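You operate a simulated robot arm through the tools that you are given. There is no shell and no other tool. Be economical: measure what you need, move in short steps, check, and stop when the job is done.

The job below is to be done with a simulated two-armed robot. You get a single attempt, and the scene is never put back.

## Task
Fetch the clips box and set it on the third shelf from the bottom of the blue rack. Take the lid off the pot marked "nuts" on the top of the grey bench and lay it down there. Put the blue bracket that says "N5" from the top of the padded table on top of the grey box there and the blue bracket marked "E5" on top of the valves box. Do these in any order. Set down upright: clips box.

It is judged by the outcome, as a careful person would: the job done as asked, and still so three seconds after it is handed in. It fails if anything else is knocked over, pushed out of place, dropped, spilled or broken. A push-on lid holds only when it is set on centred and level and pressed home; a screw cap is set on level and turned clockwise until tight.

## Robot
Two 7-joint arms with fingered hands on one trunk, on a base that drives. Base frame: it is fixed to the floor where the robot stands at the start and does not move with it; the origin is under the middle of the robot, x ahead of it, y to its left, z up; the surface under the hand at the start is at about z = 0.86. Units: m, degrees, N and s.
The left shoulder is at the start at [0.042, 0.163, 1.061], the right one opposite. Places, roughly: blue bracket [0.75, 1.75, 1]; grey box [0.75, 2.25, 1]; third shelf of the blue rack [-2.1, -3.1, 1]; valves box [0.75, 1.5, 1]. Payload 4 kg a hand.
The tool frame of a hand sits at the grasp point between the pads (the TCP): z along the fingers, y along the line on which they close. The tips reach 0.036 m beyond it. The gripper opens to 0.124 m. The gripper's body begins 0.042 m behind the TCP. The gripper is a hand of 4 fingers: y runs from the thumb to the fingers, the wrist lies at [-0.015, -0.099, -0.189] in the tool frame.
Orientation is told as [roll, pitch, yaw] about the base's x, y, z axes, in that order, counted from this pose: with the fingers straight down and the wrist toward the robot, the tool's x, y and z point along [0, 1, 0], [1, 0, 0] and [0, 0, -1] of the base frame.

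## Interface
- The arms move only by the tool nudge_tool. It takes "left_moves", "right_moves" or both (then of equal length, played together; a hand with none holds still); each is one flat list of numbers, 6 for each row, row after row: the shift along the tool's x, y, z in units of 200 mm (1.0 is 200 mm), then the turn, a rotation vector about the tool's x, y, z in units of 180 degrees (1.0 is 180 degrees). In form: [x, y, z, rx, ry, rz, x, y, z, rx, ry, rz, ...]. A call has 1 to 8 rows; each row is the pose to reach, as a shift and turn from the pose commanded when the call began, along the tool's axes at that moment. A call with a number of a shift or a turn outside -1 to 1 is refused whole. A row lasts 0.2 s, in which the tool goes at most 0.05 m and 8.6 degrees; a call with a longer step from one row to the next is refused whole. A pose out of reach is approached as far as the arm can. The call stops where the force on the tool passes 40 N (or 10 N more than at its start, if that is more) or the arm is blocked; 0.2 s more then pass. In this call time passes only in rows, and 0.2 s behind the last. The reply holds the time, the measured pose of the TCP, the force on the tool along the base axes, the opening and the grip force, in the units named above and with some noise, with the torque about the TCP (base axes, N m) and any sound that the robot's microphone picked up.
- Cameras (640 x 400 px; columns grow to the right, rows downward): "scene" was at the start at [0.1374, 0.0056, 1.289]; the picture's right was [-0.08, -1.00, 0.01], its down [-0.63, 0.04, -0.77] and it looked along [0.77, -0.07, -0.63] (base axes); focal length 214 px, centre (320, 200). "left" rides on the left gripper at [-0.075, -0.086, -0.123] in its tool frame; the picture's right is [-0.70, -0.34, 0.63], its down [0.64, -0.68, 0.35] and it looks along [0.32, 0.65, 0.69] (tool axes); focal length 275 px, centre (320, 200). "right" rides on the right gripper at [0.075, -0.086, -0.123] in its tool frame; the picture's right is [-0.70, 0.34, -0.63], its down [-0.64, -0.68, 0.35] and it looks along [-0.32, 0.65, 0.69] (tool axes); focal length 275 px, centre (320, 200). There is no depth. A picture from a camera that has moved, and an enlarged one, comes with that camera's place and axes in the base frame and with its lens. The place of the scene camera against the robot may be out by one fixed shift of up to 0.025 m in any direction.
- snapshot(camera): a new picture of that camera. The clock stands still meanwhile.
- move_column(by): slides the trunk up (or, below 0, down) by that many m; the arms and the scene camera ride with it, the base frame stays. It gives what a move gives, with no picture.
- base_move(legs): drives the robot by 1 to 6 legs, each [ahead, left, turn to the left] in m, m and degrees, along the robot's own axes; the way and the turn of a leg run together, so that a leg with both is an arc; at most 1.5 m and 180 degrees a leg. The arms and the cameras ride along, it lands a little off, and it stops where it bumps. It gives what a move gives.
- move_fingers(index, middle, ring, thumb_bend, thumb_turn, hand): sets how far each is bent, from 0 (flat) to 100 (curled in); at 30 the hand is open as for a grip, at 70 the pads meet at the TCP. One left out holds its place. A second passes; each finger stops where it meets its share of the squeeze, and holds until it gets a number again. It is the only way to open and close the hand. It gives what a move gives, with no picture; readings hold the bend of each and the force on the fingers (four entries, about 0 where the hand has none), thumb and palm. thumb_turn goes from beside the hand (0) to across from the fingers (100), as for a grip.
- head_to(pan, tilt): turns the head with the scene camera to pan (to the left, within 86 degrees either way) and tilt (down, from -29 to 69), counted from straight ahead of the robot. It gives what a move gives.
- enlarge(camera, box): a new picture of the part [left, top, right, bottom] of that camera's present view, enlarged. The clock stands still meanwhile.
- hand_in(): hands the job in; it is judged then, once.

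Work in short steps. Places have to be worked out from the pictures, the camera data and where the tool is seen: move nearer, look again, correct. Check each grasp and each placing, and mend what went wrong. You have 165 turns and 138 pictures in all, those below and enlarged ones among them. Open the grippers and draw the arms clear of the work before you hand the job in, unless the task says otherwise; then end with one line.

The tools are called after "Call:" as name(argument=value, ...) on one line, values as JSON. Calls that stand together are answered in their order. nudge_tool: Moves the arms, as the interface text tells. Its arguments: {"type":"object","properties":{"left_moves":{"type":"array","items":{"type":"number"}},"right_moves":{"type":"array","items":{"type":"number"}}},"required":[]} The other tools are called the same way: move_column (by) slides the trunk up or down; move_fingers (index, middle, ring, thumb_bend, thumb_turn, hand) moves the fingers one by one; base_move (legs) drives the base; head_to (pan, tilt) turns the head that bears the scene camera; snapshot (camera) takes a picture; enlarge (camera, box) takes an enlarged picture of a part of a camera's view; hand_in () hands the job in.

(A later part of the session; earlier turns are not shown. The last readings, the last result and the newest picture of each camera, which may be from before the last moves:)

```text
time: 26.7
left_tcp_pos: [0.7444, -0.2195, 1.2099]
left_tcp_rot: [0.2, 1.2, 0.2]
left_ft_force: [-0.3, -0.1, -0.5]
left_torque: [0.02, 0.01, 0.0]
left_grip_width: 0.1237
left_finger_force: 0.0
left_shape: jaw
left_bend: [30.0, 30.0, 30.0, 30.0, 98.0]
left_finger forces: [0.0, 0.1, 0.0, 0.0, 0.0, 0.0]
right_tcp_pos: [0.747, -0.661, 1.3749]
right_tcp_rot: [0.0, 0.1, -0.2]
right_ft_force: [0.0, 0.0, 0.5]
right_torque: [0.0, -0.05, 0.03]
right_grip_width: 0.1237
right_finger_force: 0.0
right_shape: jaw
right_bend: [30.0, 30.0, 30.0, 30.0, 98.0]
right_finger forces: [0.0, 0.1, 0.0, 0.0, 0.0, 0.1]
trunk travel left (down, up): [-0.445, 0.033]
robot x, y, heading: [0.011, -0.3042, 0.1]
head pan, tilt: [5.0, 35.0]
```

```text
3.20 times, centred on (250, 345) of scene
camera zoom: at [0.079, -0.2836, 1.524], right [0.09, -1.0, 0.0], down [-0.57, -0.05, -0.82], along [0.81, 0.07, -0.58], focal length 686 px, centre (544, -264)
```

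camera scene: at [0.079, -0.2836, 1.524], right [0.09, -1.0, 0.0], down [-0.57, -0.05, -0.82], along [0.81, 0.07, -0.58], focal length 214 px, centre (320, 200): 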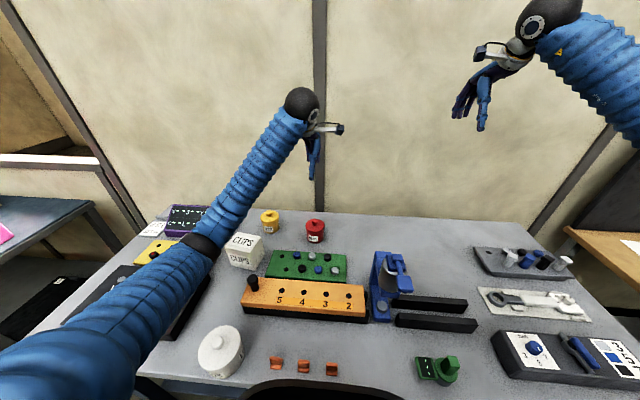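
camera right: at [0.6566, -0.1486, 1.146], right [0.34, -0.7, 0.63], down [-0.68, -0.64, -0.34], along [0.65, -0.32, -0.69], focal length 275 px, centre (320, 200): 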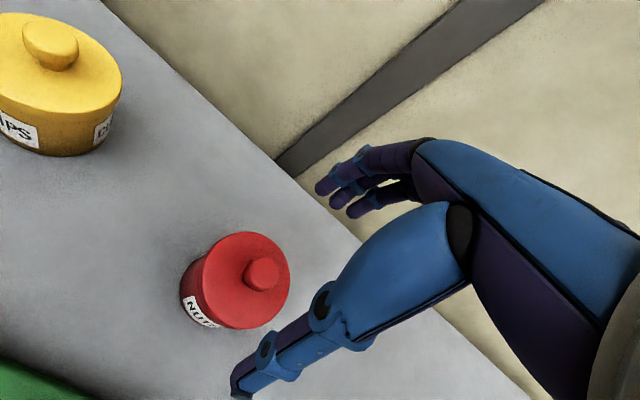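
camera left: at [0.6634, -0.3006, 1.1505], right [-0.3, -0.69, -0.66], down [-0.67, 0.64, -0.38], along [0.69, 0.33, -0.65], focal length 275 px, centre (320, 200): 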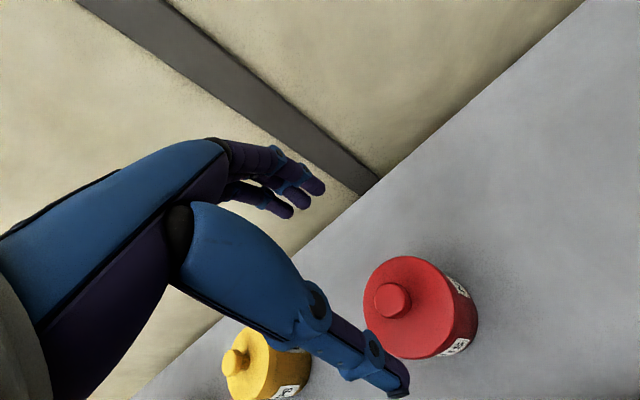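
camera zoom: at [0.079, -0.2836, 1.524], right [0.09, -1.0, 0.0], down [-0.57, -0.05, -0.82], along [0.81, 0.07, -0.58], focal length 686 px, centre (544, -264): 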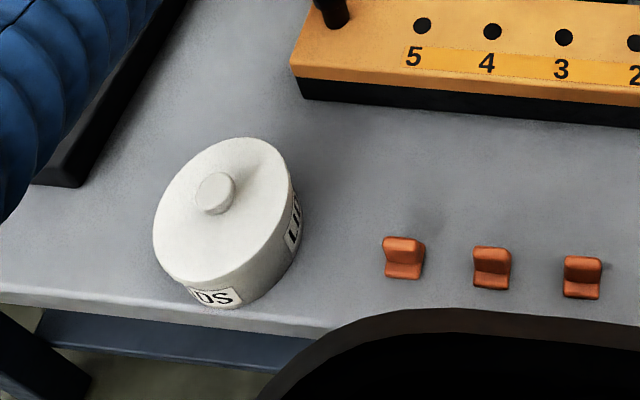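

The white pot stayed upright but was pushed about 9 cm by the left upper arm (from roughly (0.30,0.04) to (0.23,-0.03) at its front foot). I'll put it back. First restore the left hand to its safe high pose and back the robot away.

Call:
nudge_tool(left_moves=[0, 0, -0.2, -0.006, 0, 0, 0, 0, -0.4, -0.006, 0, 0, 0.1, 0, -0.6, -0.006, 0, 0, 0.3, 0, -0.7, -0.006, 0, 0, 0.5, 0, -0.7, -0.006, 0, 0, 0.75, 0, -0.7, -0.006, 0, 0])

Call:
base_move(legs=[[-0.45, 0, 0]])

Call:
head_to(pan=10, tilt=35)

Call:
snapshot(camera="scene")

```text
time: 28.1
left_tcp_pos: [0.7471, -0.0674, 1.3511]
left_tcp_rot: [0.1, 0.1, 0.1]
left_ft_force: [-0.3, 0.7, 0.0]
left_torque: [0.0, 0.01, 0.0]
left_grip_width: 0.1237
left_finger_force: 0.1
left_shape: jaw
left_bend: [30.0, 30.0, 30.0, 30.0, 98.0]
left_finger forces: [0.0, 0.1, 0.1, 0.0, 0.0, 0.0]
right_tcp_pos: [0.7472, -0.6584, 1.3744]
right_tcp_rot: [0.0, 0.1, -0.1]
right_ft_force: [0.3, 0.2, -0.2]
right_torque: [-0.01, -0.01, -0.04]
right_grip_width: 0.1239
right_finger_force: 0.1
right_shape: jaw
right_bend: [30.0, 30.0, 30.0, 30.0, 98.0]
right_finger forces: [0.0, 0.1, 0.1, 0.0, 0.1, 0.1]
trunk travel left (down, up): [-0.445, 0.033]
robot x, y, heading: [0.013, -0.3031, 0.0]
head pan, tilt: [5.0, 35.0]
```

```text
time: 30.8
left_tcp_pos: [0.3018, -0.0693, 1.3503]
left_tcp_rot: [0.1, 0.1, 0.2]
left_ft_force: [0.2, 0.1, 0.3]
left_torque: [-0.06, -0.03, 0.01]
left_grip_width: 0.1237
left_finger_force: 0.1
left_shape: jaw
left_bend: [30.0, 30.0, 30.0, 30.0, 98.0]
left_finger forces: [0.0, 0.1, 0.0, 0.0, 0.0, 0.0]
right_tcp_pos: [0.3019, -0.6598, 1.3744]
right_tcp_rot: [0.0, 0.2, -0.2]
right_ft_force: [-0.2, 0.4, 0.0]
right_torque: [-0.01, -0.02, 0.04]
right_grip_width: 0.1237
right_finger_force: 0.0
right_shape: jaw
right_bend: [30.0, 30.0, 30.0, 30.0, 98.0]
right_finger forces: [0.0, 0.1, 0.0, 0.0, 0.0, 0.0]
trunk travel left (down, up): [-0.445, 0.033]
robot x, y, heading: [-0.4364, -0.3077, -0.1]
head pan, tilt: [5.0, 35.0]
```

```text
time: 31.4
left_tcp_pos: [0.3018, -0.0683, 1.3523]
left_tcp_rot: [0.2, 0.0, 0.1]
left_ft_force: [-0.4, 0.4, 0.9]
left_torque: [-0.02, -0.04, -0.01]
left_grip_width: 0.1238
left_finger_force: 0.1
left_shape: jaw
left_bend: [30.0, 30.0, 30.0, 30.0, 98.0]
left_finger forces: [0.0, 0.1, 0.1, 0.1, 0.1, 0.0]
right_tcp_pos: [0.301, -0.6606, 1.374]
right_tcp_rot: [0.0, 0.3, -0.2]
right_ft_force: [-0.1, 0.3, 1.0]
right_torque: [-0.02, 0.0, -0.07]
right_grip_width: 0.1241
right_finger_force: 0.0
right_shape: jaw
right_bend: [30.0, 30.0, 30.0, 30.0, 98.0]
right_finger forces: [0.0, 0.1, 0.1, 0.1, 0.0, 0.0]
trunk travel left (down, up): [-0.445, 0.033]
robot x, y, heading: [-0.4326, -0.3008, 0.1]
head pan, tilt: [10.0, 35.0]
```

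```text
104 pictures are left
camera scene: at [-0.3665, -0.2753, 1.5239], right [0.17, -0.99, 0.0], down [-0.57, -0.1, -0.82], along [0.81, 0.14, -0.58], focal length 214 px, centre (320, 200)
```

scene: 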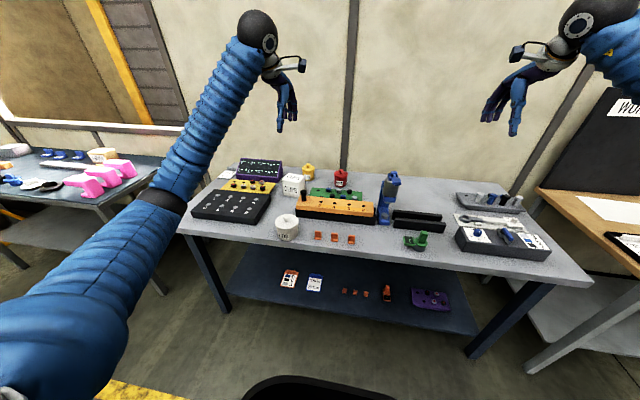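

Call:
enlarge(camera="scene", box=[180, 150, 400, 260])

Call:
snapshot(camera="left")

```text
2.91 times, centred on (290, 205) of scene
camera zoom: at [-0.3665, -0.2753, 1.5239], right [0.17, -0.99, 0.0], down [-0.57, -0.1, -0.82], along [0.81, 0.14, -0.58], focal length 624 px, centre (407, 186)
```

zoom: 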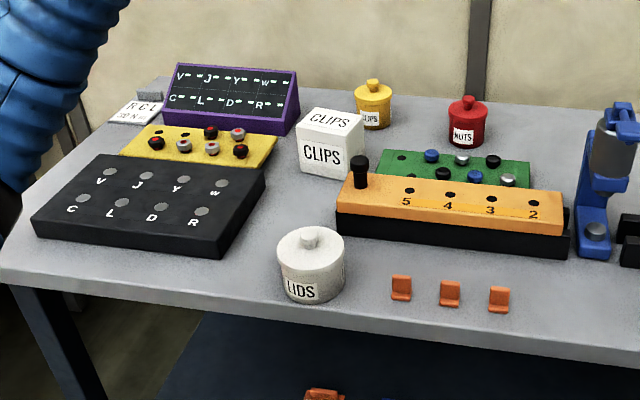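

```text
102 pictures are left
camera left: at [0.2157, -0.145, 1.474], right [-0.34, -0.7, -0.64], down [-0.68, 0.64, -0.34], along [0.65, 0.32, -0.69], focal length 275 px, centre (320, 200)
```

left: 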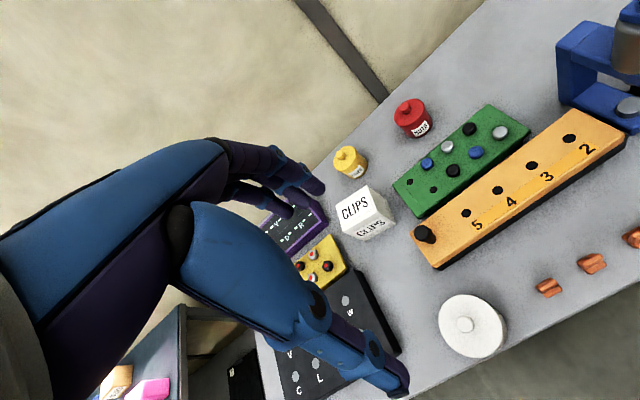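

All else is in place. Current pot centre ≈ (0.287, -0.033); original ≈ (0.342, 0.050). I'll straddle it with the left hand yawed 50° (thumb on the near-right side) and push it back along that line. First hover.

Call:
nudge_tool(left_moves=[0.025, -0.011, 0.143, 0, 0, -0.04, 0.05, -0.022, 0.286, 0, 0, -0.08, 0.075, -0.033, 0.429, 0, 0, -0.12, 0.1, -0.044, 0.571, 0, 0, -0.16, 0.125, -0.055, 0.714, 0, 0, -0.2, 0.15, -0.066, 0.857, 0, 0, -0.24, 0.175, -0.075, 1.0, 0, 0, -0.278])

Call:
snapshot(camera="left")

Call:
snapshot(camera="scene")

```text
time: 33.0
left_tcp_pos: [0.2852, -0.0336, 1.1505]
left_tcp_rot: [0.2, 0.0, 50.2]
left_ft_force: [0.3, 0.6, -0.5]
left_torque: [0.01, -0.01, -0.06]
left_grip_width: 0.1239
left_finger_force: 0.0
left_shape: jaw
left_bend: [30.0, 30.0, 30.0, 30.0, 98.0]
left_finger forces: [0.0, 0.0, 0.1, 0.0, 0.0, 0.1]
right_tcp_pos: [0.3019, -0.6596, 1.3735]
right_tcp_rot: [0.0, 0.2, 0.0]
right_ft_force: [-1.0, 0.7, -0.6]
right_torque: [-0.01, 0.0, 0.0]
right_grip_width: 0.1238
right_finger_force: 0.0
right_shape: jaw
right_bend: [30.0, 30.0, 30.0, 30.0, 98.0]
right_finger forces: [0.0, 0.0, 0.0, 0.0, 0.0, 0.0]
trunk travel left (down, up): [-0.445, 0.033]
robot x, y, heading: [-0.4355, -0.3022, -0.3]
head pan, tilt: [10.0, 35.0]
```

```text
101 pictures are left
camera left: at [0.2885, -0.1478, 1.2731], right [0.32, -0.7, -0.64], down [-0.93, -0.11, -0.34], along [0.17, 0.7, -0.69], focal length 275 px, centre (320, 200)
```

left: 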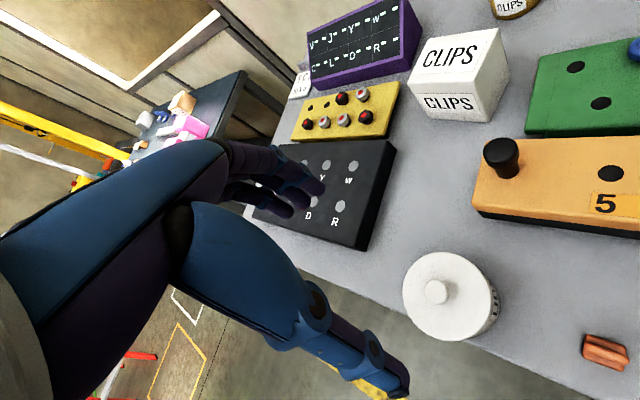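

```text
100 pictures are left
camera scene: at [-0.3657, -0.2752, 1.5238], right [0.17, -0.99, 0.0], down [-0.57, -0.1, -0.82], along [0.81, 0.14, -0.58], focal length 214 px, centre (320, 200)
```

scene: 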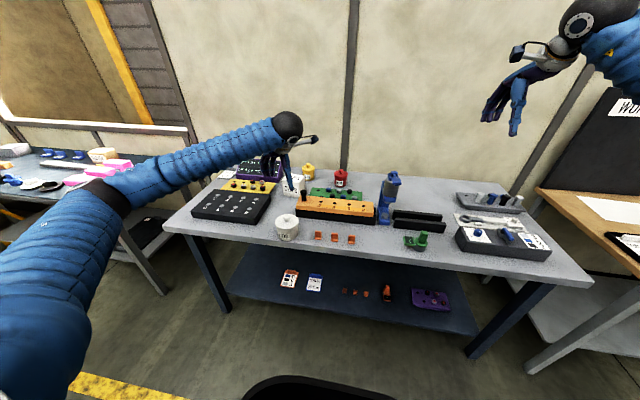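

Pot centre confirmed at ≈ (0.288, -0.039). I descend to just above it first.

Call:
nudge_tool(left_moves=[-0.027, -0.01, 0.2, 0, 0, 0, -0.027, -0.01, 0.4, 0, 0, 0, -0.027, -0.01, 0.6, 0, 0, 0, -0.027, -0.01, 0.75, 0, 0, 0])

Call:
snapshot(camera="left")

Call:
enlarge(camera="scene", box=[220, 130, 380, 260])

```text
time: 34.0
left_tcp_pos: [0.2884, -0.0381, 1.0008]
left_tcp_rot: [0.2, 0.0, 50.3]
left_ft_force: [-0.6, 0.6, 0.0]
left_torque: [-0.02, -0.01, -0.01]
left_grip_width: 0.1237
left_finger_force: 0.1
left_shape: jaw
left_bend: [30.0, 30.0, 30.0, 30.0, 98.0]
left_finger forces: [0.1, 0.0, 0.0, 0.0, 0.1, 0.0]
right_tcp_pos: [0.3022, -0.6607, 1.3742]
right_tcp_rot: [0.0, 0.2, -0.2]
right_ft_force: [1.0, 0.1, 1.0]
right_torque: [-0.01, -0.03, 0.0]
right_grip_width: 0.124
right_finger_force: 0.0
right_shape: jaw
right_bend: [30.0, 30.0, 30.0, 30.0, 98.0]
right_finger forces: [0.0, 0.0, 0.0, 0.0, 0.1, 0.0]
trunk travel left (down, up): [-0.445, 0.033]
robot x, y, heading: [-0.4342, -0.3032, -0.4]
head pan, tilt: [10.0, 35.0]
```

```text
99 pictures are left
camera left: at [0.2903, -0.1525, 1.1234], right [0.32, -0.7, -0.64], down [-0.93, -0.11, -0.34], along [0.17, 0.7, -0.69], focal length 275 px, centre (320, 200)
```

left: 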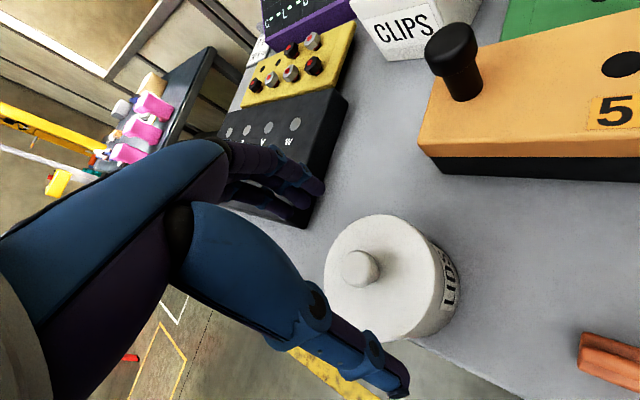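

```text
3.08 times, centred on (300, 195) of scene
camera zoom: at [-0.3655, -0.275, 1.5238], right [0.17, -0.99, 0.0], down [-0.57, -0.1, -0.82], along [0.81, 0.14, -0.58], focal length 660 px, centre (382, 215)
```

zoom: 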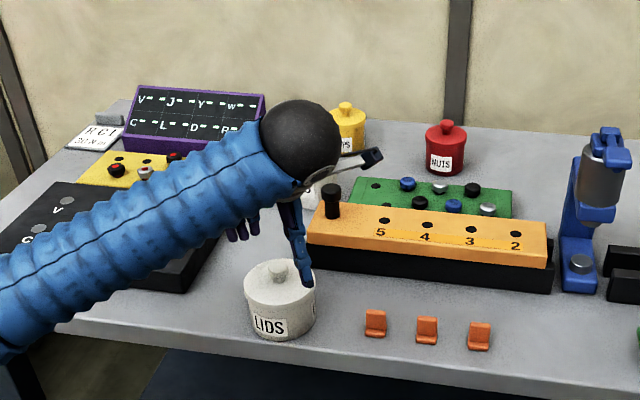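

Thumb and fingers straddle the pot closely, so I open the thumb and fingers slightly more before lowering.

Call:
move_fingers(hand="left", index=22, middle=22, ring=22, thumb_bend=22)

Call:
nudge_tool(left_moves=[0, -0.01, 0.1, 0, 0, 0, 0, -0.01, 0.2, 0, 0, 0, 0, -0.01, 0.3, 0, 0, 0, 0, -0.01, 0.355, 0, 0, 0])

Call:
snapshot(camera="left")

Call:
enlarge(camera="scene", box=[220, 130, 380, 260])

```text
time: 35.0
left_tcp_pos: [0.2871, -0.0392, 1.002]
left_tcp_rot: [0.2, -0.1, 50.0]
left_ft_force: [0.7, 0.4, 0.0]
left_torque: [-0.02, 0.0, -0.01]
left_grip_width: 0.1371
left_finger_force: 0.1
left_shape: fingers
left_bend: [22.0, 22.0, 22.0, 22.0, 98.0]
left_finger forces: [0.1, 0.0, 0.1, 0.0, 0.1, 0.1]
right_tcp_pos: [0.3024, -0.6587, 1.3745]
right_tcp_rot: [0.0, 0.2, 0.0]
right_ft_force: [0.1, -0.5, -0.2]
right_torque: [0.0, 0.01, 0.01]
right_grip_width: 0.1237
right_finger_force: 0.1
right_shape: jaw
right_bend: [30.0, 30.0, 30.0, 30.0, 98.0]
right_finger forces: [0.1, 0.1, 0.0, 0.0, 0.0, 0.1]
trunk travel left (down, up): [-0.445, 0.033]
robot x, y, heading: [-0.4355, -0.3071, 0.0]
head pan, tilt: [10.0, 35.0]
```

```text
time: 36.0
left_tcp_pos: [0.2867, -0.0388, 0.9298]
left_tcp_rot: [0.1, -0.2, 50.1]
left_ft_force: [0.6, -0.2, 0.7]
left_torque: [0.0, 0.0, -0.01]
left_grip_width: 0.1376
left_finger_force: 0.1
left_shape: fingers
left_bend: [22.0, 22.0, 22.0, 22.0, 98.0]
left_finger forces: [0.1, 0.1, 0.1, 0.0, 0.1, 0.1]
right_tcp_pos: [0.3019, -0.6602, 1.3727]
right_tcp_rot: [0.0, 0.2, -0.2]
right_ft_force: [1.1, -0.2, 0.0]
right_torque: [0.01, 0.03, -0.02]
right_grip_width: 0.1236
right_finger_force: 0.0
right_shape: jaw
right_bend: [30.0, 30.0, 30.0, 30.0, 98.0]
right_finger forces: [0.0, 0.0, 0.0, 0.1, 0.0, 0.0]
trunk travel left (down, up): [-0.445, 0.033]
robot x, y, heading: [-0.4354, -0.3032, -0.4]
head pan, tilt: [10.0, 35.0]
```

```text
97 pictures are left
camera left: at [0.2893, -0.1538, 1.0518], right [0.32, -0.7, -0.64], down [-0.93, -0.11, -0.34], along [0.17, 0.7, -0.69], focal length 275 px, centre (320, 200)
```

left: 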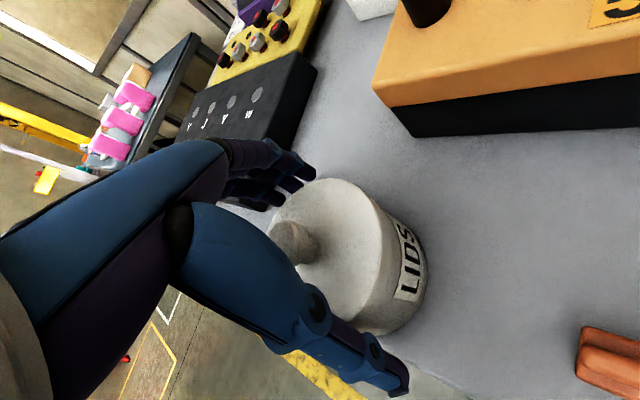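

```text
3.08 times, centred on (300, 195) of scene
camera zoom: at [-0.3658, -0.2752, 1.5238], right [0.17, -0.99, 0.0], down [-0.57, -0.1, -0.82], along [0.81, 0.14, -0.58], focal length 660 px, centre (382, 215)
```

zoom: 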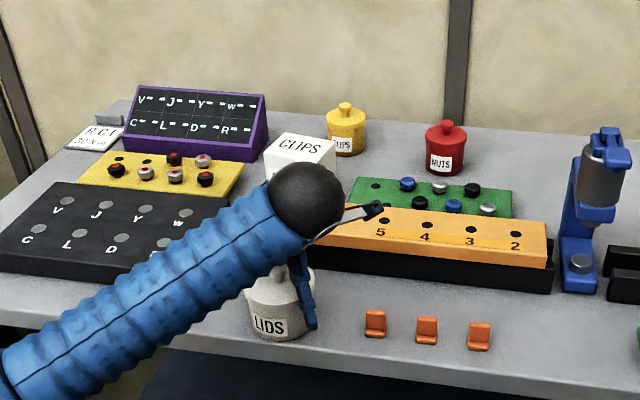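

The hand straddles the pot without touching. I close gently onto it.

Call:
move_fingers(hand="left", index=38, middle=38, ring=38, thumb_bend=38)

```text
time: 37.0
left_tcp_pos: [0.2864, -0.0398, 0.9307]
left_tcp_rot: [0.2, 0.1, 50.2]
left_ft_force: [0.8, 0.0, 1.9]
left_torque: [0.02, -0.02, 0.04]
left_grip_width: 0.1035
left_finger_force: 1.7
left_shape: fingers
left_bend: [37.0, 38.0, 38.0, 38.0, 98.0]
left_finger forces: [1.7, 0.3, 0.0, 0.0, 2.0, 0.1]
right_tcp_pos: [0.3022, -0.6594, 1.3745]
right_tcp_rot: [0.0, 0.3, -0.1]
right_ft_force: [-0.3, 0.1, 0.2]
right_torque: [0.01, -0.01, 0.03]
right_grip_width: 0.1238
right_finger_force: 0.2
right_shape: jaw
right_bend: [30.0, 30.0, 30.0, 30.0, 98.0]
right_finger forces: [0.0, 0.0, 0.1, 0.1, 0.0, 0.1]
trunk travel left (down, up): [-0.445, 0.033]
robot x, y, heading: [-0.4382, -0.3074, -0.1]
head pan, tilt: [10.0, 35.0]
```

Light contact at 0.1035 m width. Slide the pot by (+0.054, +0.092).

Call:
nudge_tool(left_moves=[0.015, 0.088, 0, 0, 0, 0, 0.03, 0.175, 0, 0, 0, 0, 0.045, 0.263, 0, 0, 0, 0, 0.06, 0.35, 0, 0, 0, 0, 0.075, 0.438, 0, 0, 0, 0, 0.089, 0.526, 0, 0, 0, 0])

Call:
snapshot(camera="left")

Call:
enlarge(camera="scene", box=[220, 130, 380, 260])

```text
time: 38.4
left_tcp_pos: [0.34, 0.0509, 0.9297]
left_tcp_rot: [0.3, -0.1, 50.1]
left_ft_force: [0.1, -1.4, 1.0]
left_torque: [-0.04, 0.02, -0.01]
left_grip_width: 0.1027
left_finger_force: 2.3
left_shape: fingers
left_bend: [37.0, 38.0, 39.0, 38.0, 97.0]
left_finger forces: [1.2, 0.0, 1.3, 0.0, 2.1, 0.0]
right_tcp_pos: [0.3014, -0.6597, 1.3742]
right_tcp_rot: [0.1, 0.1, -0.1]
right_ft_force: [0.5, -0.2, -0.2]
right_torque: [0.03, -0.03, 0.01]
right_grip_width: 0.1241
right_finger_force: 0.0
right_shape: jaw
right_bend: [30.0, 30.0, 30.0, 30.0, 98.0]
right_finger forces: [0.0, 0.0, 0.0, 0.1, 0.0, 0.1]
trunk travel left (down, up): [-0.445, 0.033]
robot x, y, heading: [-0.4335, -0.3049, -0.5]
head pan, tilt: [10.0, 35.0]
heard: snap
```

```text
95 pictures are left
camera left: at [0.3432, -0.0626, 1.052], right [0.32, -0.7, -0.64], down [-0.93, -0.11, -0.34], along [0.17, 0.7, -0.69], focal length 275 px, centre (320, 200)
```

left: 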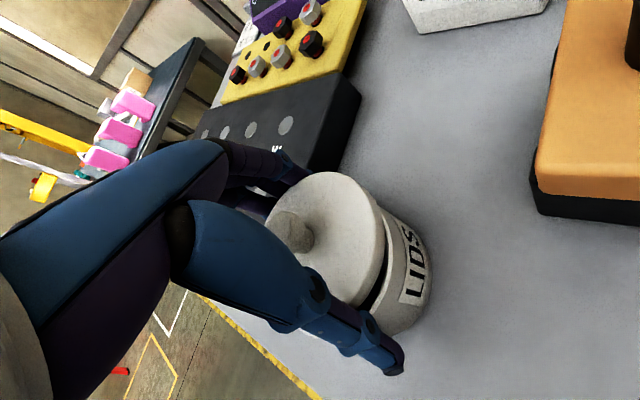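

```text
3.08 times, centred on (300, 195) of scene
camera zoom: at [-0.3661, -0.2755, 1.5239], right [0.17, -0.99, 0.0], down [-0.57, -0.1, -0.82], along [0.81, 0.14, -0.58], focal length 660 px, centre (382, 215)
```

zoom: 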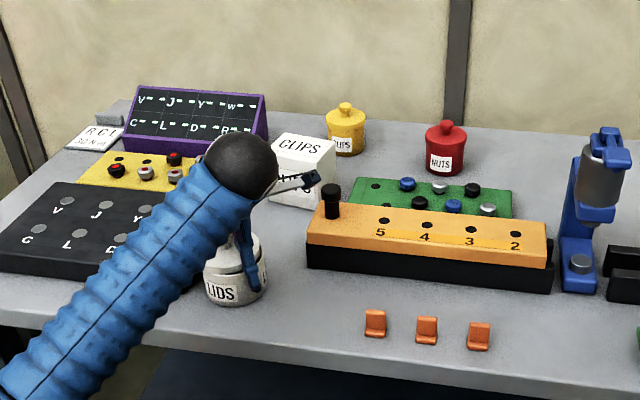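

A snap: the lid popped loose on the thumb side. I open the hand gently and look how it sits.

Call:
move_fingers(hand="left", index=22, middle=22, ring=22, thumb_bend=22)

Call:
nudge_tool(left_moves=[0, 0, -0.2, 0, 0, 0, 0, 0, -0.4, 0, 0, 0, 0, 0, -0.6, 0, 0, 0, 0, 0, -0.8, 0, 0, 0])

Call:
snapshot(camera="left")

Call:
enlarge(camera="scene", box=[240, 190, 320, 250])

```text
time: 39.4
left_tcp_pos: [0.3398, 0.0501, 0.9299]
left_tcp_rot: [0.2, 0.0, 50.1]
left_ft_force: [-4.3, -17.7, 4.4]
left_torque: [-0.25, -0.03, -0.26]
left_grip_width: 0.1372
left_finger_force: 11.6
left_shape: fingers
left_bend: [22.0, 26.0, 31.0, 22.0, 97.0]
left_finger forces: [0.0, 12.4, 9.7, 0.0, 0.1, 0.0]
right_tcp_pos: [0.3008, -0.6618, 1.3737]
right_tcp_rot: [0.0, 0.3, -0.1]
right_ft_force: [0.1, -0.5, -0.6]
right_torque: [0.01, -0.03, 0.04]
right_grip_width: 0.124
right_finger_force: 0.0
right_shape: jaw
right_bend: [30.0, 30.0, 30.0, 30.0, 98.0]
right_finger forces: [0.0, 0.0, 0.1, 0.1, 0.1, 0.0]
trunk travel left (down, up): [-0.445, 0.033]
robot x, y, heading: [-0.4371, -0.3035, -0.0]
head pan, tilt: [10.0, 35.0]
```

```text
time: 40.4
left_tcp_pos: [0.3411, 0.0502, 1.0903]
left_tcp_rot: [0.3, -0.1, 50.2]
left_ft_force: [-0.1, -2.0, -0.5]
left_torque: [0.03, 0.01, -0.01]
left_grip_width: 0.1372
left_finger_force: 0.0
left_shape: fingers
left_bend: [22.0, 22.0, 22.0, 22.0, 98.0]
left_finger forces: [0.0, 0.0, 0.1, 0.0, 0.0, 0.1]
right_tcp_pos: [0.3023, -0.6631, 1.3719]
right_tcp_rot: [0.2, 0.3, -0.2]
right_ft_force: [0.4, -0.9, 0.3]
right_torque: [0.02, 0.03, -0.02]
right_grip_width: 0.124
right_finger_force: 0.1
right_shape: jaw
right_bend: [30.0, 30.0, 30.0, 30.0, 98.0]
right_finger forces: [0.0, 0.0, 0.1, 0.0, 0.0, 0.1]
trunk travel left (down, up): [-0.445, 0.033]
robot x, y, heading: [-0.4382, -0.304, -0.2]
head pan, tilt: [10.0, 35.0]
```

```text
93 pictures are left
camera left: at [0.345, -0.0647, 1.2121], right [0.32, -0.7, -0.64], down [-0.93, -0.11, -0.34], along [0.17, 0.7, -0.69], focal length 275 px, centre (320, 200)
```

left: 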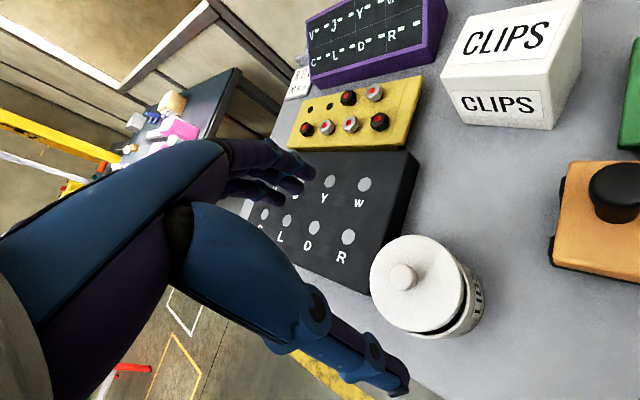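

```text
6.67 times, centred on (280, 220) of scene
camera zoom: at [-0.3654, -0.2798, 1.5239], right [0.17, -0.99, 0.0], down [-0.57, -0.1, -0.82], along [0.8, 0.14, -0.58], focal length 1430 px, centre (587, 67)
```

zoom: 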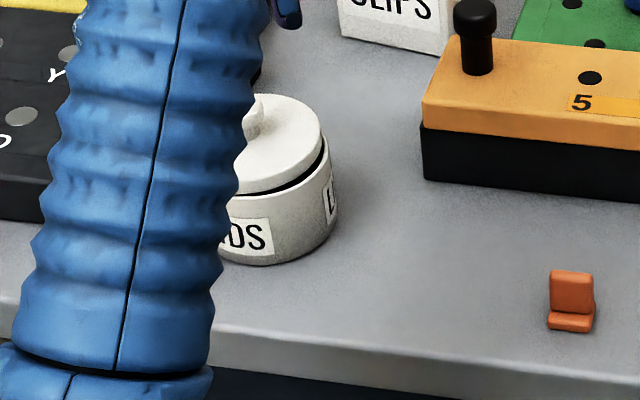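

The lid is cocked and shifted, and on opening the fingers briefly pushed on the black board. I zoom the left camera to see both.

Call:
enlarge(camera="left", box=[340, 210, 520, 360])

```text
2.67 times, centred on (430, 285) of left
camera zoom: at [0.345, -0.0647, 1.2121], right [0.32, -0.7, -0.64], down [-0.93, -0.11, -0.34], along [0.17, 0.7, -0.69], focal length 734 px, centre (27, -27)
```

zoom: 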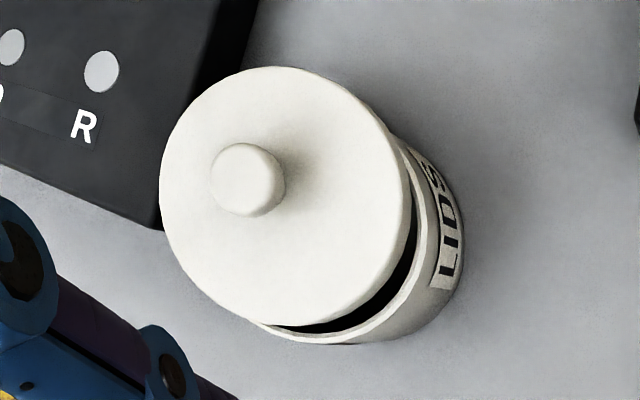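

Pot body is near (0.343, 0.034), the lid shifted ≈2 cm toward +y. I'll take the lid by its knob, recentre and press. First descend over the knob.

Call:
move_fingers(hand="left", index=42, middle=42, ring=42, thumb_bend=42)

Call:
nudge_tool(left_moves=[-0.024, 0.049, 0.15, 0, 0, 0, -0.024, 0.049, 0.3, 0, 0, 0, -0.024, 0.049, 0.42, 0, 0, 0, -0.024, 0.049, 0.52, 0, 0, 0])

Call:
enlarge(camera="left", box=[200, 100, 520, 400])

Call:
enlarge(camera="scene", box=[240, 160, 340, 250])

```text
time: 41.4
left_tcp_pos: [0.343, 0.0525, 1.0898]
left_tcp_rot: [0.3, -0.1, 50.1]
left_ft_force: [-0.9, -0.6, -0.1]
left_torque: [0.01, 0.03, -0.03]
left_grip_width: 0.0872
left_finger_force: 0.0
left_shape: fingers
left_bend: [42.0, 42.0, 42.0, 42.0, 98.0]
left_finger forces: [0.0, 0.0, 0.0, 0.1, 0.0, 0.0]
right_tcp_pos: [0.3021, -0.6604, 1.3738]
right_tcp_rot: [0.1, 0.2, -0.2]
right_ft_force: [0.0, -0.2, 1.3]
right_torque: [-0.01, 0.01, -0.07]
right_grip_width: 0.1238
right_finger_force: 0.1
right_shape: jaw
right_bend: [30.0, 30.0, 30.0, 30.0, 98.0]
right_finger forces: [0.0, 0.0, 0.0, 0.0, 0.0, 0.0]
trunk travel left (down, up): [-0.445, 0.033]
robot x, y, heading: [-0.4354, -0.3053, 0.1]
head pan, tilt: [10.0, 35.0]
```

```text
time: 42.4
left_tcp_pos: [0.3519, 0.0569, 0.986]
left_tcp_rot: [0.2, 0.0, 50.1]
left_ft_force: [0.1, 0.0, -0.5]
left_torque: [0.01, 0.01, -0.04]
left_grip_width: 0.0872
left_finger_force: 0.1
left_shape: fingers
left_bend: [42.0, 42.0, 42.0, 42.0, 98.0]
left_finger forces: [0.0, 0.1, 0.0, 0.1, 0.0, 0.0]
right_tcp_pos: [0.3027, -0.6594, 1.374]
right_tcp_rot: [0.1, 0.2, -0.1]
right_ft_force: [-1.3, 0.7, 0.1]
right_torque: [-0.01, -0.02, 0.0]
right_grip_width: 0.124
right_finger_force: 0.0
right_shape: jaw
right_bend: [30.0, 30.0, 30.0, 30.0, 98.0]
right_finger forces: [0.0, 0.0, 0.0, 0.1, 0.0, 0.0]
trunk travel left (down, up): [-0.445, 0.033]
robot x, y, heading: [-0.4346, -0.304, -0.2]
head pan, tilt: [10.0, 35.0]
```

```text
1.33 times, centred on (360, 250) of left
camera zoom: at [0.3542, -0.0581, 1.1081], right [0.32, -0.7, -0.64], down [-0.93, -0.11, -0.34], along [0.17, 0.7, -0.69], focal length 367 px, centre (267, 133)
```

zoom: 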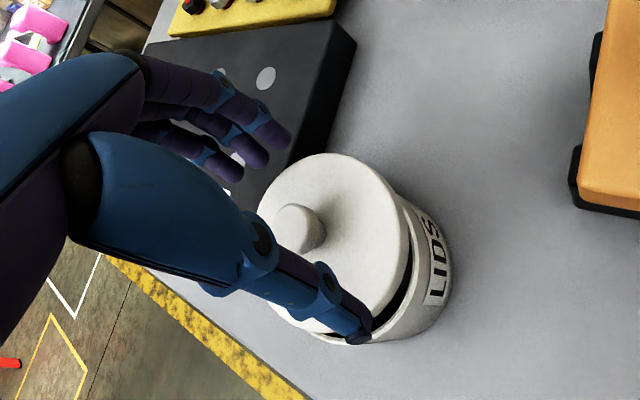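

```text
4.44 times, centred on (290, 205) of scene
camera zoom: at [-0.3656, -0.2757, 1.5238], right [0.17, -0.99, 0.0], down [-0.57, -0.1, -0.82], along [0.81, 0.14, -0.58], focal length 953 px, centre (453, 178)
```

zoom: 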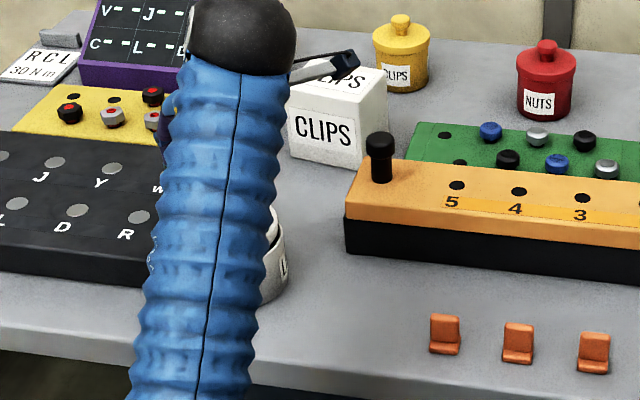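

The knob lies ~8 mm toward the thumb from the TCP. I shift, lower slightly and close on the knob.

Call:
nudge_tool(left_moves=[0, -0.04, 0.02, 0, 0, 0, 0, -0.04, 0.04, 0, 0, 0])

Call:
move_fingers(hand="left", index=62, middle=62, ring=62, thumb_bend=62)

Call:
enlarge(camera="left", box=[200, 100, 520, 400])

```text
time: 43.0
left_tcp_pos: [0.3468, 0.0509, 0.9777]
left_tcp_rot: [0.3, 0.0, 50.2]
left_ft_force: [0.2, 0.2, 0.5]
left_torque: [-0.03, -0.03, -0.02]
left_grip_width: 0.0867
left_finger_force: 0.0
left_shape: fingers
left_bend: [42.0, 42.0, 42.0, 42.0, 98.0]
left_finger forces: [0.0, 0.0, 0.0, 0.1, 0.0, 0.0]
right_tcp_pos: [0.3021, -0.6601, 1.3735]
right_tcp_rot: [0.0, 0.2, -0.1]
right_ft_force: [0.4, -0.5, -0.1]
right_torque: [-0.01, 0.03, -0.03]
right_grip_width: 0.124
right_finger_force: 0.0
right_shape: jaw
right_bend: [30.0, 30.0, 30.0, 30.0, 98.0]
right_finger forces: [0.0, 0.0, 0.1, 0.0, 0.0, 0.0]
trunk travel left (down, up): [-0.445, 0.033]
robot x, y, heading: [-0.4355, -0.3032, -0.3]
head pan, tilt: [10.0, 35.0]
```

```text
time: 44.0
left_tcp_pos: [0.3461, 0.0507, 0.9785]
left_tcp_rot: [0.2, 0.0, 50.1]
left_ft_force: [0.1, -0.4, 0.4]
left_torque: [0.0, 0.01, -0.01]
left_grip_width: 0.0251
left_finger_force: 0.0
left_shape: fingers
left_bend: [62.0, 62.0, 62.0, 62.0, 98.0]
left_finger forces: [0.0, 0.0, 0.0, 0.0, 0.1, 0.0]
right_tcp_pos: [0.3019, -0.6598, 1.3731]
right_tcp_rot: [0.0, 0.2, -0.1]
right_ft_force: [-0.5, -0.2, 0.1]
right_torque: [-0.02, 0.02, -0.01]
right_grip_width: 0.1238
right_finger_force: 0.0
right_shape: jaw
right_bend: [30.0, 30.0, 30.0, 30.0, 98.0]
right_finger forces: [0.1, 0.1, 0.1, 0.0, 0.0, 0.1]
trunk travel left (down, up): [-0.445, 0.033]
robot x, y, heading: [-0.4346, -0.3013, -0.3]
head pan, tilt: [10.0, 35.0]
```

```text
1.33 times, centred on (360, 250) of left
camera zoom: at [0.3493, -0.064, 1.1004], right [0.32, -0.7, -0.64], down [-0.93, -0.11, -0.34], along [0.17, 0.7, -0.69], focal length 367 px, centre (267, 133)
```

zoom: 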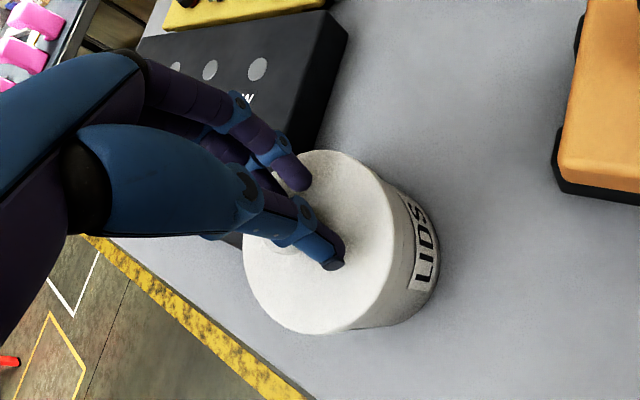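

The lid now appears recentred on the pot. I rise and look.

Call:
nudge_tool(left_moves=[0, 0, -0.15, 0, 0, 0, 0, 0, -0.35, 0, 0, 0, 0, 0, -0.55, 0, 0, 0])

Call:
enlarge(camera="left", box=[300, 170, 560, 370])

```text
time: 44.8
left_tcp_pos: [0.3458, 0.0498, 1.0903]
left_tcp_rot: [0.2, 0.0, 50.2]
left_ft_force: [-1.1, -0.2, 0.2]
left_torque: [0.02, -0.01, 0.02]
left_grip_width: 0.0252
left_finger_force: 0.1
left_shape: fingers
left_bend: [62.0, 62.0, 62.0, 62.0, 98.0]
left_finger forces: [0.0, 0.0, 0.1, 0.0, 0.0, 0.0]
right_tcp_pos: [0.3027, -0.6598, 1.3732]
right_tcp_rot: [0.1, 0.2, -0.1]
right_ft_force: [-0.6, 0.8, 0.8]
right_torque: [-0.03, -0.01, -0.01]
right_grip_width: 0.124
right_finger_force: 0.1
right_shape: jaw
right_bend: [30.0, 30.0, 30.0, 30.0, 98.0]
right_finger forces: [0.0, 0.0, 0.0, 0.0, 0.0, 0.0]
trunk travel left (down, up): [-0.445, 0.033]
robot x, y, heading: [-0.435, -0.2998, -0.0]
head pan, tilt: [10.0, 35.0]
```

```text
2.00 times, centred on (430, 270) of left
camera zoom: at [0.3479, -0.0644, 1.2123], right [0.32, -0.7, -0.64], down [-0.93, -0.11, -0.34], along [0.17, 0.7, -0.69], focal length 551 px, centre (100, 60)
```

zoom: 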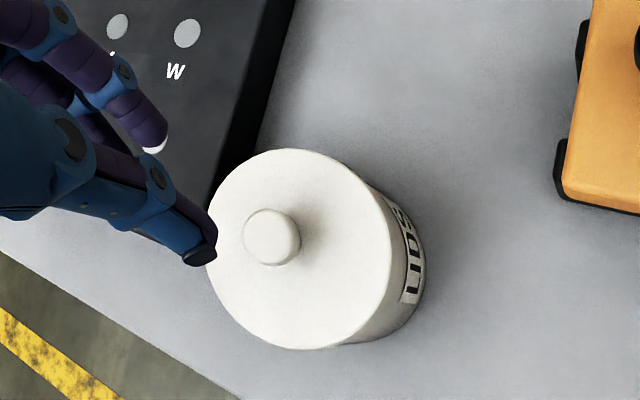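

Lid now sits centred. Now I press it home with the fingertips closed on top of the knob at (0.340, 0.051).

Call:
move_fingers(hand="left", index=71, middle=71, ring=71, thumb_bend=71)

Call:
nudge_tool(left_moves=[0.026, -0.014, 0.15, 0, 0, 0, 0.026, -0.014, 0.3, 0, 0, 0, 0.026, -0.014, 0.4, 0, 0, 0, 0.026, -0.014, 0.45, 0, 0, 0, 0.026, -0.014, 0.5, 0, 0, 0, 0.026, -0.014, 0.54, 0, 0, 0])

Call:
enlarge(camera="left", box=[200, 100, 520, 400])

```text
time: 45.8
left_tcp_pos: [0.3439, 0.0487, 1.09]
left_tcp_rot: [0.3, -0.1, 50.1]
left_ft_force: [-0.1, 0.2, 0.2]
left_torque: [-0.02, 0.0, 0.0]
left_grip_width: 0.0
left_finger_force: 0.0
left_shape: fingers
left_bend: [71.0, 71.0, 71.0, 71.0, 98.0]
left_finger forces: [0.1, 0.1, 0.0, 0.0, 0.0, 0.0]
right_tcp_pos: [0.3019, -0.6609, 1.3742]
right_tcp_rot: [0.0, 0.1, -0.1]
right_ft_force: [-0.5, -0.1, 0.4]
right_torque: [-0.01, -0.01, 0.0]
right_grip_width: 0.1239
right_finger_force: 0.0
right_shape: jaw
right_bend: [30.0, 30.0, 30.0, 30.0, 98.0]
right_finger forces: [0.0, 0.0, 0.0, 0.1, 0.0, 0.0]
trunk travel left (down, up): [-0.445, 0.033]
robot x, y, heading: [-0.4339, -0.3028, -0.0]
head pan, tilt: [10.0, 35.0]
```

```text
time: 47.3
left_tcp_pos: [0.3423, 0.0516, 0.993]
left_tcp_rot: [-0.4, -1.0, 50.1]
left_ft_force: [-1.9, -2.9, 21.8]
left_torque: [-0.25, 0.03, 0.02]
left_grip_width: 0.0001
left_finger_force: 12.2
left_shape: fingers
left_bend: [71.0, 71.0, 71.0, 70.0, 97.0]
left_finger forces: [6.4, 0.0, 0.0, 0.0, 17.2, 0.0]
right_tcp_pos: [0.3011, -0.66, 1.3735]
right_tcp_rot: [0.0, 0.2, -0.1]
right_ft_force: [0.4, 0.6, 0.2]
right_torque: [-0.04, 0.06, 0.01]
right_grip_width: 0.1238
right_finger_force: 0.1
right_shape: jaw
right_bend: [30.0, 30.0, 30.0, 30.0, 98.0]
right_finger forces: [0.1, 0.0, 0.0, 0.0, 0.0, 0.0]
trunk travel left (down, up): [-0.445, 0.033]
robot x, y, heading: [-0.4319, -0.3039, -0.3]
head pan, tilt: [10.0, 35.0]
stopped in row 6 (left hand): the force on the tool passed its limit at 44 N (the readings are from after the stop); the commanded pose is now the measured one
```

```text
1.33 times, centred on (360, 250) of left
camera zoom: at [0.3427, -0.0634, 1.1131], right [0.33, -0.7, -0.63], down [-0.93, -0.11, -0.36], along [0.18, 0.71, -0.68], focal length 367 px, centre (267, 133)
```

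zoom: 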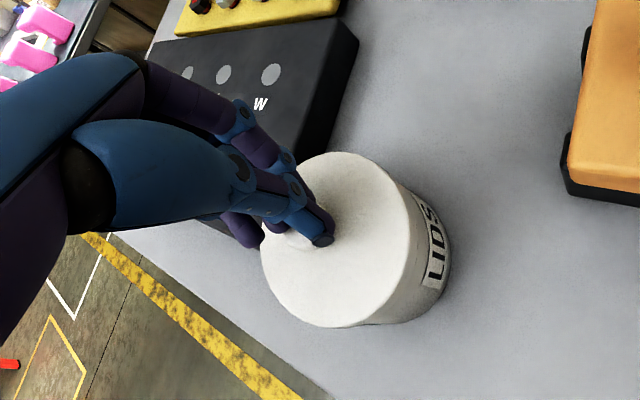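

Pressed to 44 N with no snap yet. I retreat upward to inspect whether it's seated.

Call:
nudge_tool(left_moves=[0, 0, -0.2, 0.002, 0.006, 0, 0, 0, -0.4, 0.002, 0.006, 0, 0, 0, -0.6, 0.002, 0.006, 0, 0.1, 0, -0.8, 0.002, 0.006, 0, 0.3, 0, -0.9, 0.002, 0.006, 0, 0.5, 0, -1.0, 0.002, 0.006, 0, 0.7, 0, -1.0, 0.002, 0.006, 0, 0.9, 0, -1.0, 0.002, 0.006, 0])

Call:
enlarge(camera="scene", box=[200, 160, 350, 250])

Call:
enlarge(camera="scene", box=[245, 195, 315, 245])

```text
time: 49.1
left_tcp_pos: [0.2016, 0.1662, 1.1873]
left_tcp_rot: [0.8, -0.2, 50.1]
left_ft_force: [-0.6, 0.9, 0.3]
left_torque: [0.0, -0.02, 0.01]
left_grip_width: 0.0
left_finger_force: 0.0
left_shape: fingers
left_bend: [71.0, 71.0, 71.0, 70.0, 97.0]
left_finger forces: [0.0, 0.0, 0.1, 0.1, 0.0, 0.0]
right_tcp_pos: [0.3016, -0.6591, 1.3759]
right_tcp_rot: [0.0, 0.3, -0.2]
right_ft_force: [-1.1, -0.8, 0.2]
right_torque: [-0.01, 0.02, 0.01]
right_grip_width: 0.1242
right_finger_force: 0.0
right_shape: jaw
right_bend: [30.0, 30.0, 30.0, 30.0, 98.0]
right_finger forces: [0.0, 0.1, 0.0, 0.1, 0.0, 0.0]
trunk travel left (down, up): [-0.445, 0.033]
robot x, y, heading: [-0.4325, -0.3029, -0.0]
head pan, tilt: [10.0, 35.0]
heard: snap
```

```text
4.27 times, centred on (275, 205) of scene
camera zoom: at [-0.3662, -0.2747, 1.5239], right [0.17, -0.99, 0.0], down [-0.57, -0.1, -0.82], along [0.81, 0.14, -0.58], focal length 915 px, centre (512, 179)
```

zoom: 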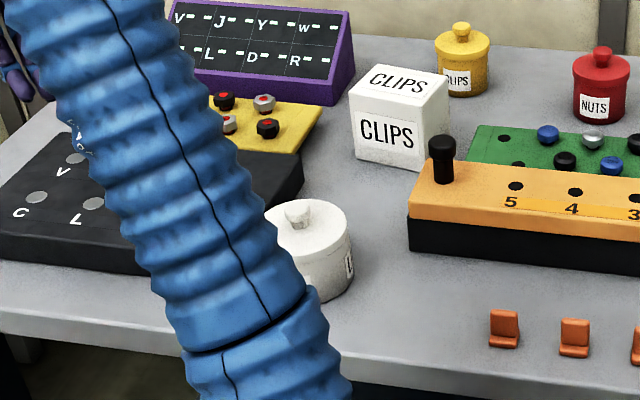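

```text
8.00 times, centred on (280, 220) of scene
camera zoom: at [-0.3662, -0.2747, 1.5239], right [0.17, -0.99, 0.0], down [-0.57, -0.1, -0.82], along [0.81, 0.14, -0.58], focal length 1716 px, centre (640, 40)
```

zoom: 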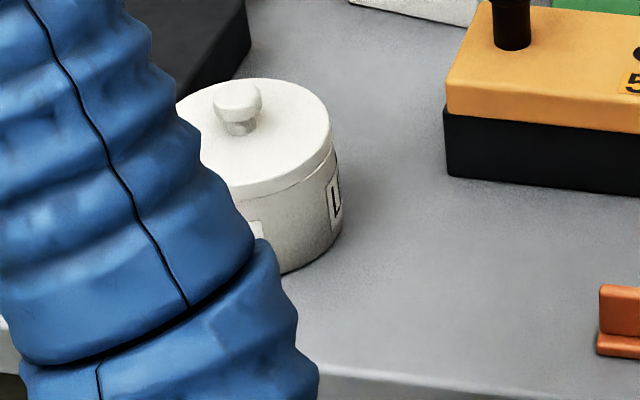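

A snap was heard. I move the left arm away to get an unobstructed view.

Call:
nudge_tool(left_moves=[-0.116, -0.041, -0.1, 0, 0, 0.035, -0.2325, -0.082, -0.2, 0, 0, 0.07, -0.349, -0.124, -0.3, 0, 0, 0.104, -0.465, -0.165, -0.4, 0, 0, 0.139, -0.58, -0.206, -0.5, 0, 0, 0.174, -0.697, -0.247, -0.6, 0, 0, 0.209, -0.814, -0.289, -0.7, 0, 0, 0.243, -0.93, -0.33, -0.8, 0, 0, 0.278])

Call:
enlarge(camera="scene", box=[180, 150, 400, 260])

Call:
enlarge(camera="scene", box=[245, 195, 315, 245])

```text
time: 50.9
left_tcp_pos: [0.3244, 0.0045, 1.3396]
left_tcp_rot: [0.7, 0.6, 0.1]
left_ft_force: [-0.4, 0.2, -0.4]
left_torque: [-0.01, 0.01, -0.01]
left_grip_width: 0.0
left_finger_force: 0.1
left_shape: fingers
left_bend: [71.0, 71.0, 71.0, 70.0, 97.0]
left_finger forces: [0.1, 0.0, 0.0, 0.0, 0.1, 0.1]
left hand out of reach, approached as far as the arm can: row 7, 8
right_tcp_pos: [0.3029, -0.6601, 1.374]
right_tcp_rot: [0.1, 0.3, -0.2]
right_ft_force: [-0.6, -0.5, -0.9]
right_torque: [-0.02, 0.05, -0.02]
right_grip_width: 0.1242
right_finger_force: 0.1
right_shape: jaw
right_bend: [30.0, 30.0, 30.0, 30.0, 98.0]
right_finger forces: [0.1, 0.0, 0.0, 0.1, 0.0, 0.1]
trunk travel left (down, up): [-0.445, 0.033]
robot x, y, heading: [-0.4309, -0.3041, 0.1]
head pan, tilt: [10.0, 35.0]
```

```text
2.91 times, centred on (290, 205) of scene
camera zoom: at [-0.3651, -0.2754, 1.5238], right [0.17, -0.99, 0.0], down [-0.57, -0.1, -0.82], along [0.8, 0.14, -0.58], focal length 624 px, centre (407, 186)
```

zoom: 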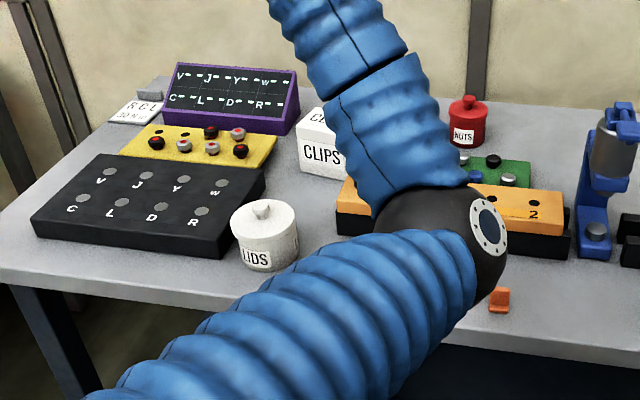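

```text
8.00 times, centred on (280, 220) of scene
camera zoom: at [-0.3651, -0.2754, 1.5238], right [0.17, -0.99, 0.0], down [-0.57, -0.1, -0.82], along [0.8, 0.14, -0.58], focal length 1716 px, centre (640, 40)
```

zoom: 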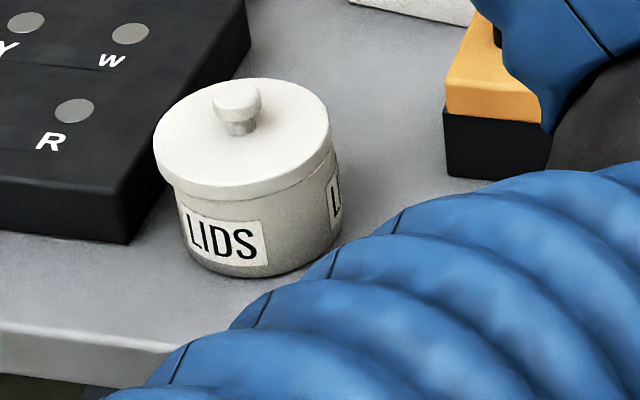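

The pot looks level but I suspect the lid sits ~5 mm off to the left. Also the left elbow swung inward; I view the whole scene.

Call:
snapshot(camera="scene")

```text
81 pictures are left
camera scene: at [-0.3651, -0.2754, 1.5238], right [0.17, -0.99, 0.0], down [-0.57, -0.1, -0.82], along [0.8, 0.14, -0.58], focal length 214 px, centre (320, 200)
```

scene: 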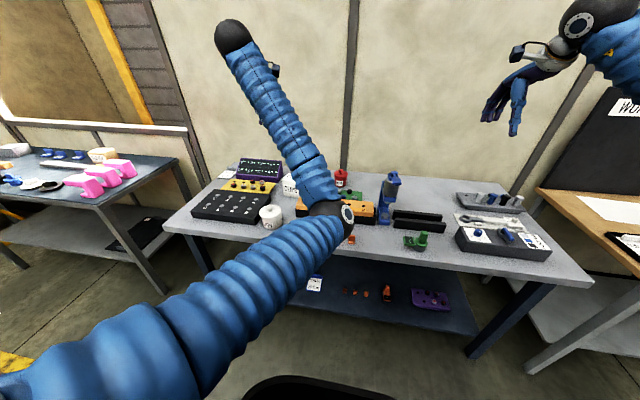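

I retrace the last motion to bring the elbow back outward.

Call:
nudge_tool(left_moves=[0.1, -0.07, 0.09, 0, 0, -0.035, 0.2, -0.15, 0.19, 0, 0, -0.07, 0.3, -0.23, 0.29, 0, 0, -0.104, 0.4, -0.31, 0.38, 0, 0, -0.139, 0.5, -0.39, 0.48, 0, 0, -0.174, 0.6, -0.46, 0.57, 0, 0, -0.209, 0.7, -0.54, 0.66, 0, 0, -0.243, 0.8, -0.61, 0.76, 0, 0, -0.278])

Call:
snapshot(camera="scene")

```text
time: 52.7
left_tcp_pos: [0.2024, 0.1675, 1.189]
left_tcp_rot: [0.9, -0.4, 50.3]
left_ft_force: [0.2, 0.6, 0.1]
left_torque: [-0.01, -0.03, 0.0]
left_grip_width: 0.0001
left_finger_force: 0.1
left_shape: fingers
left_bend: [71.0, 71.0, 71.0, 70.0, 97.0]
left_finger forces: [0.1, 0.0, 0.1, 0.0, 0.1, 0.0]
right_tcp_pos: [0.3018, -0.6601, 1.3745]
right_tcp_rot: [0.0, 0.3, 0.0]
right_ft_force: [-0.4, 0.3, -0.3]
right_torque: [0.03, 0.02, 0.01]
right_grip_width: 0.124
right_finger_force: 0.1
right_shape: jaw
right_bend: [30.0, 30.0, 30.0, 30.0, 98.0]
right_finger forces: [0.1, 0.1, 0.1, 0.1, 0.1, 0.1]
trunk travel left (down, up): [-0.445, 0.033]
robot x, y, heading: [-0.4331, -0.3002, -0.3]
head pan, tilt: [10.0, 35.0]
```

```text
80 pictures are left
camera scene: at [-0.3657, -0.275, 1.5238], right [0.17, -0.99, 0.0], down [-0.57, -0.1, -0.82], along [0.81, 0.14, -0.58], focal length 214 px, centre (320, 200)
```

scene: 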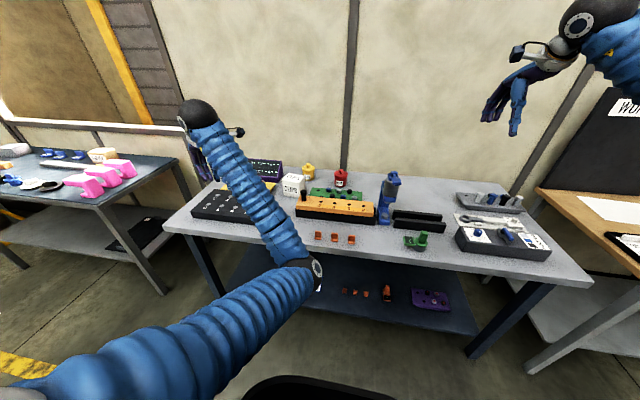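

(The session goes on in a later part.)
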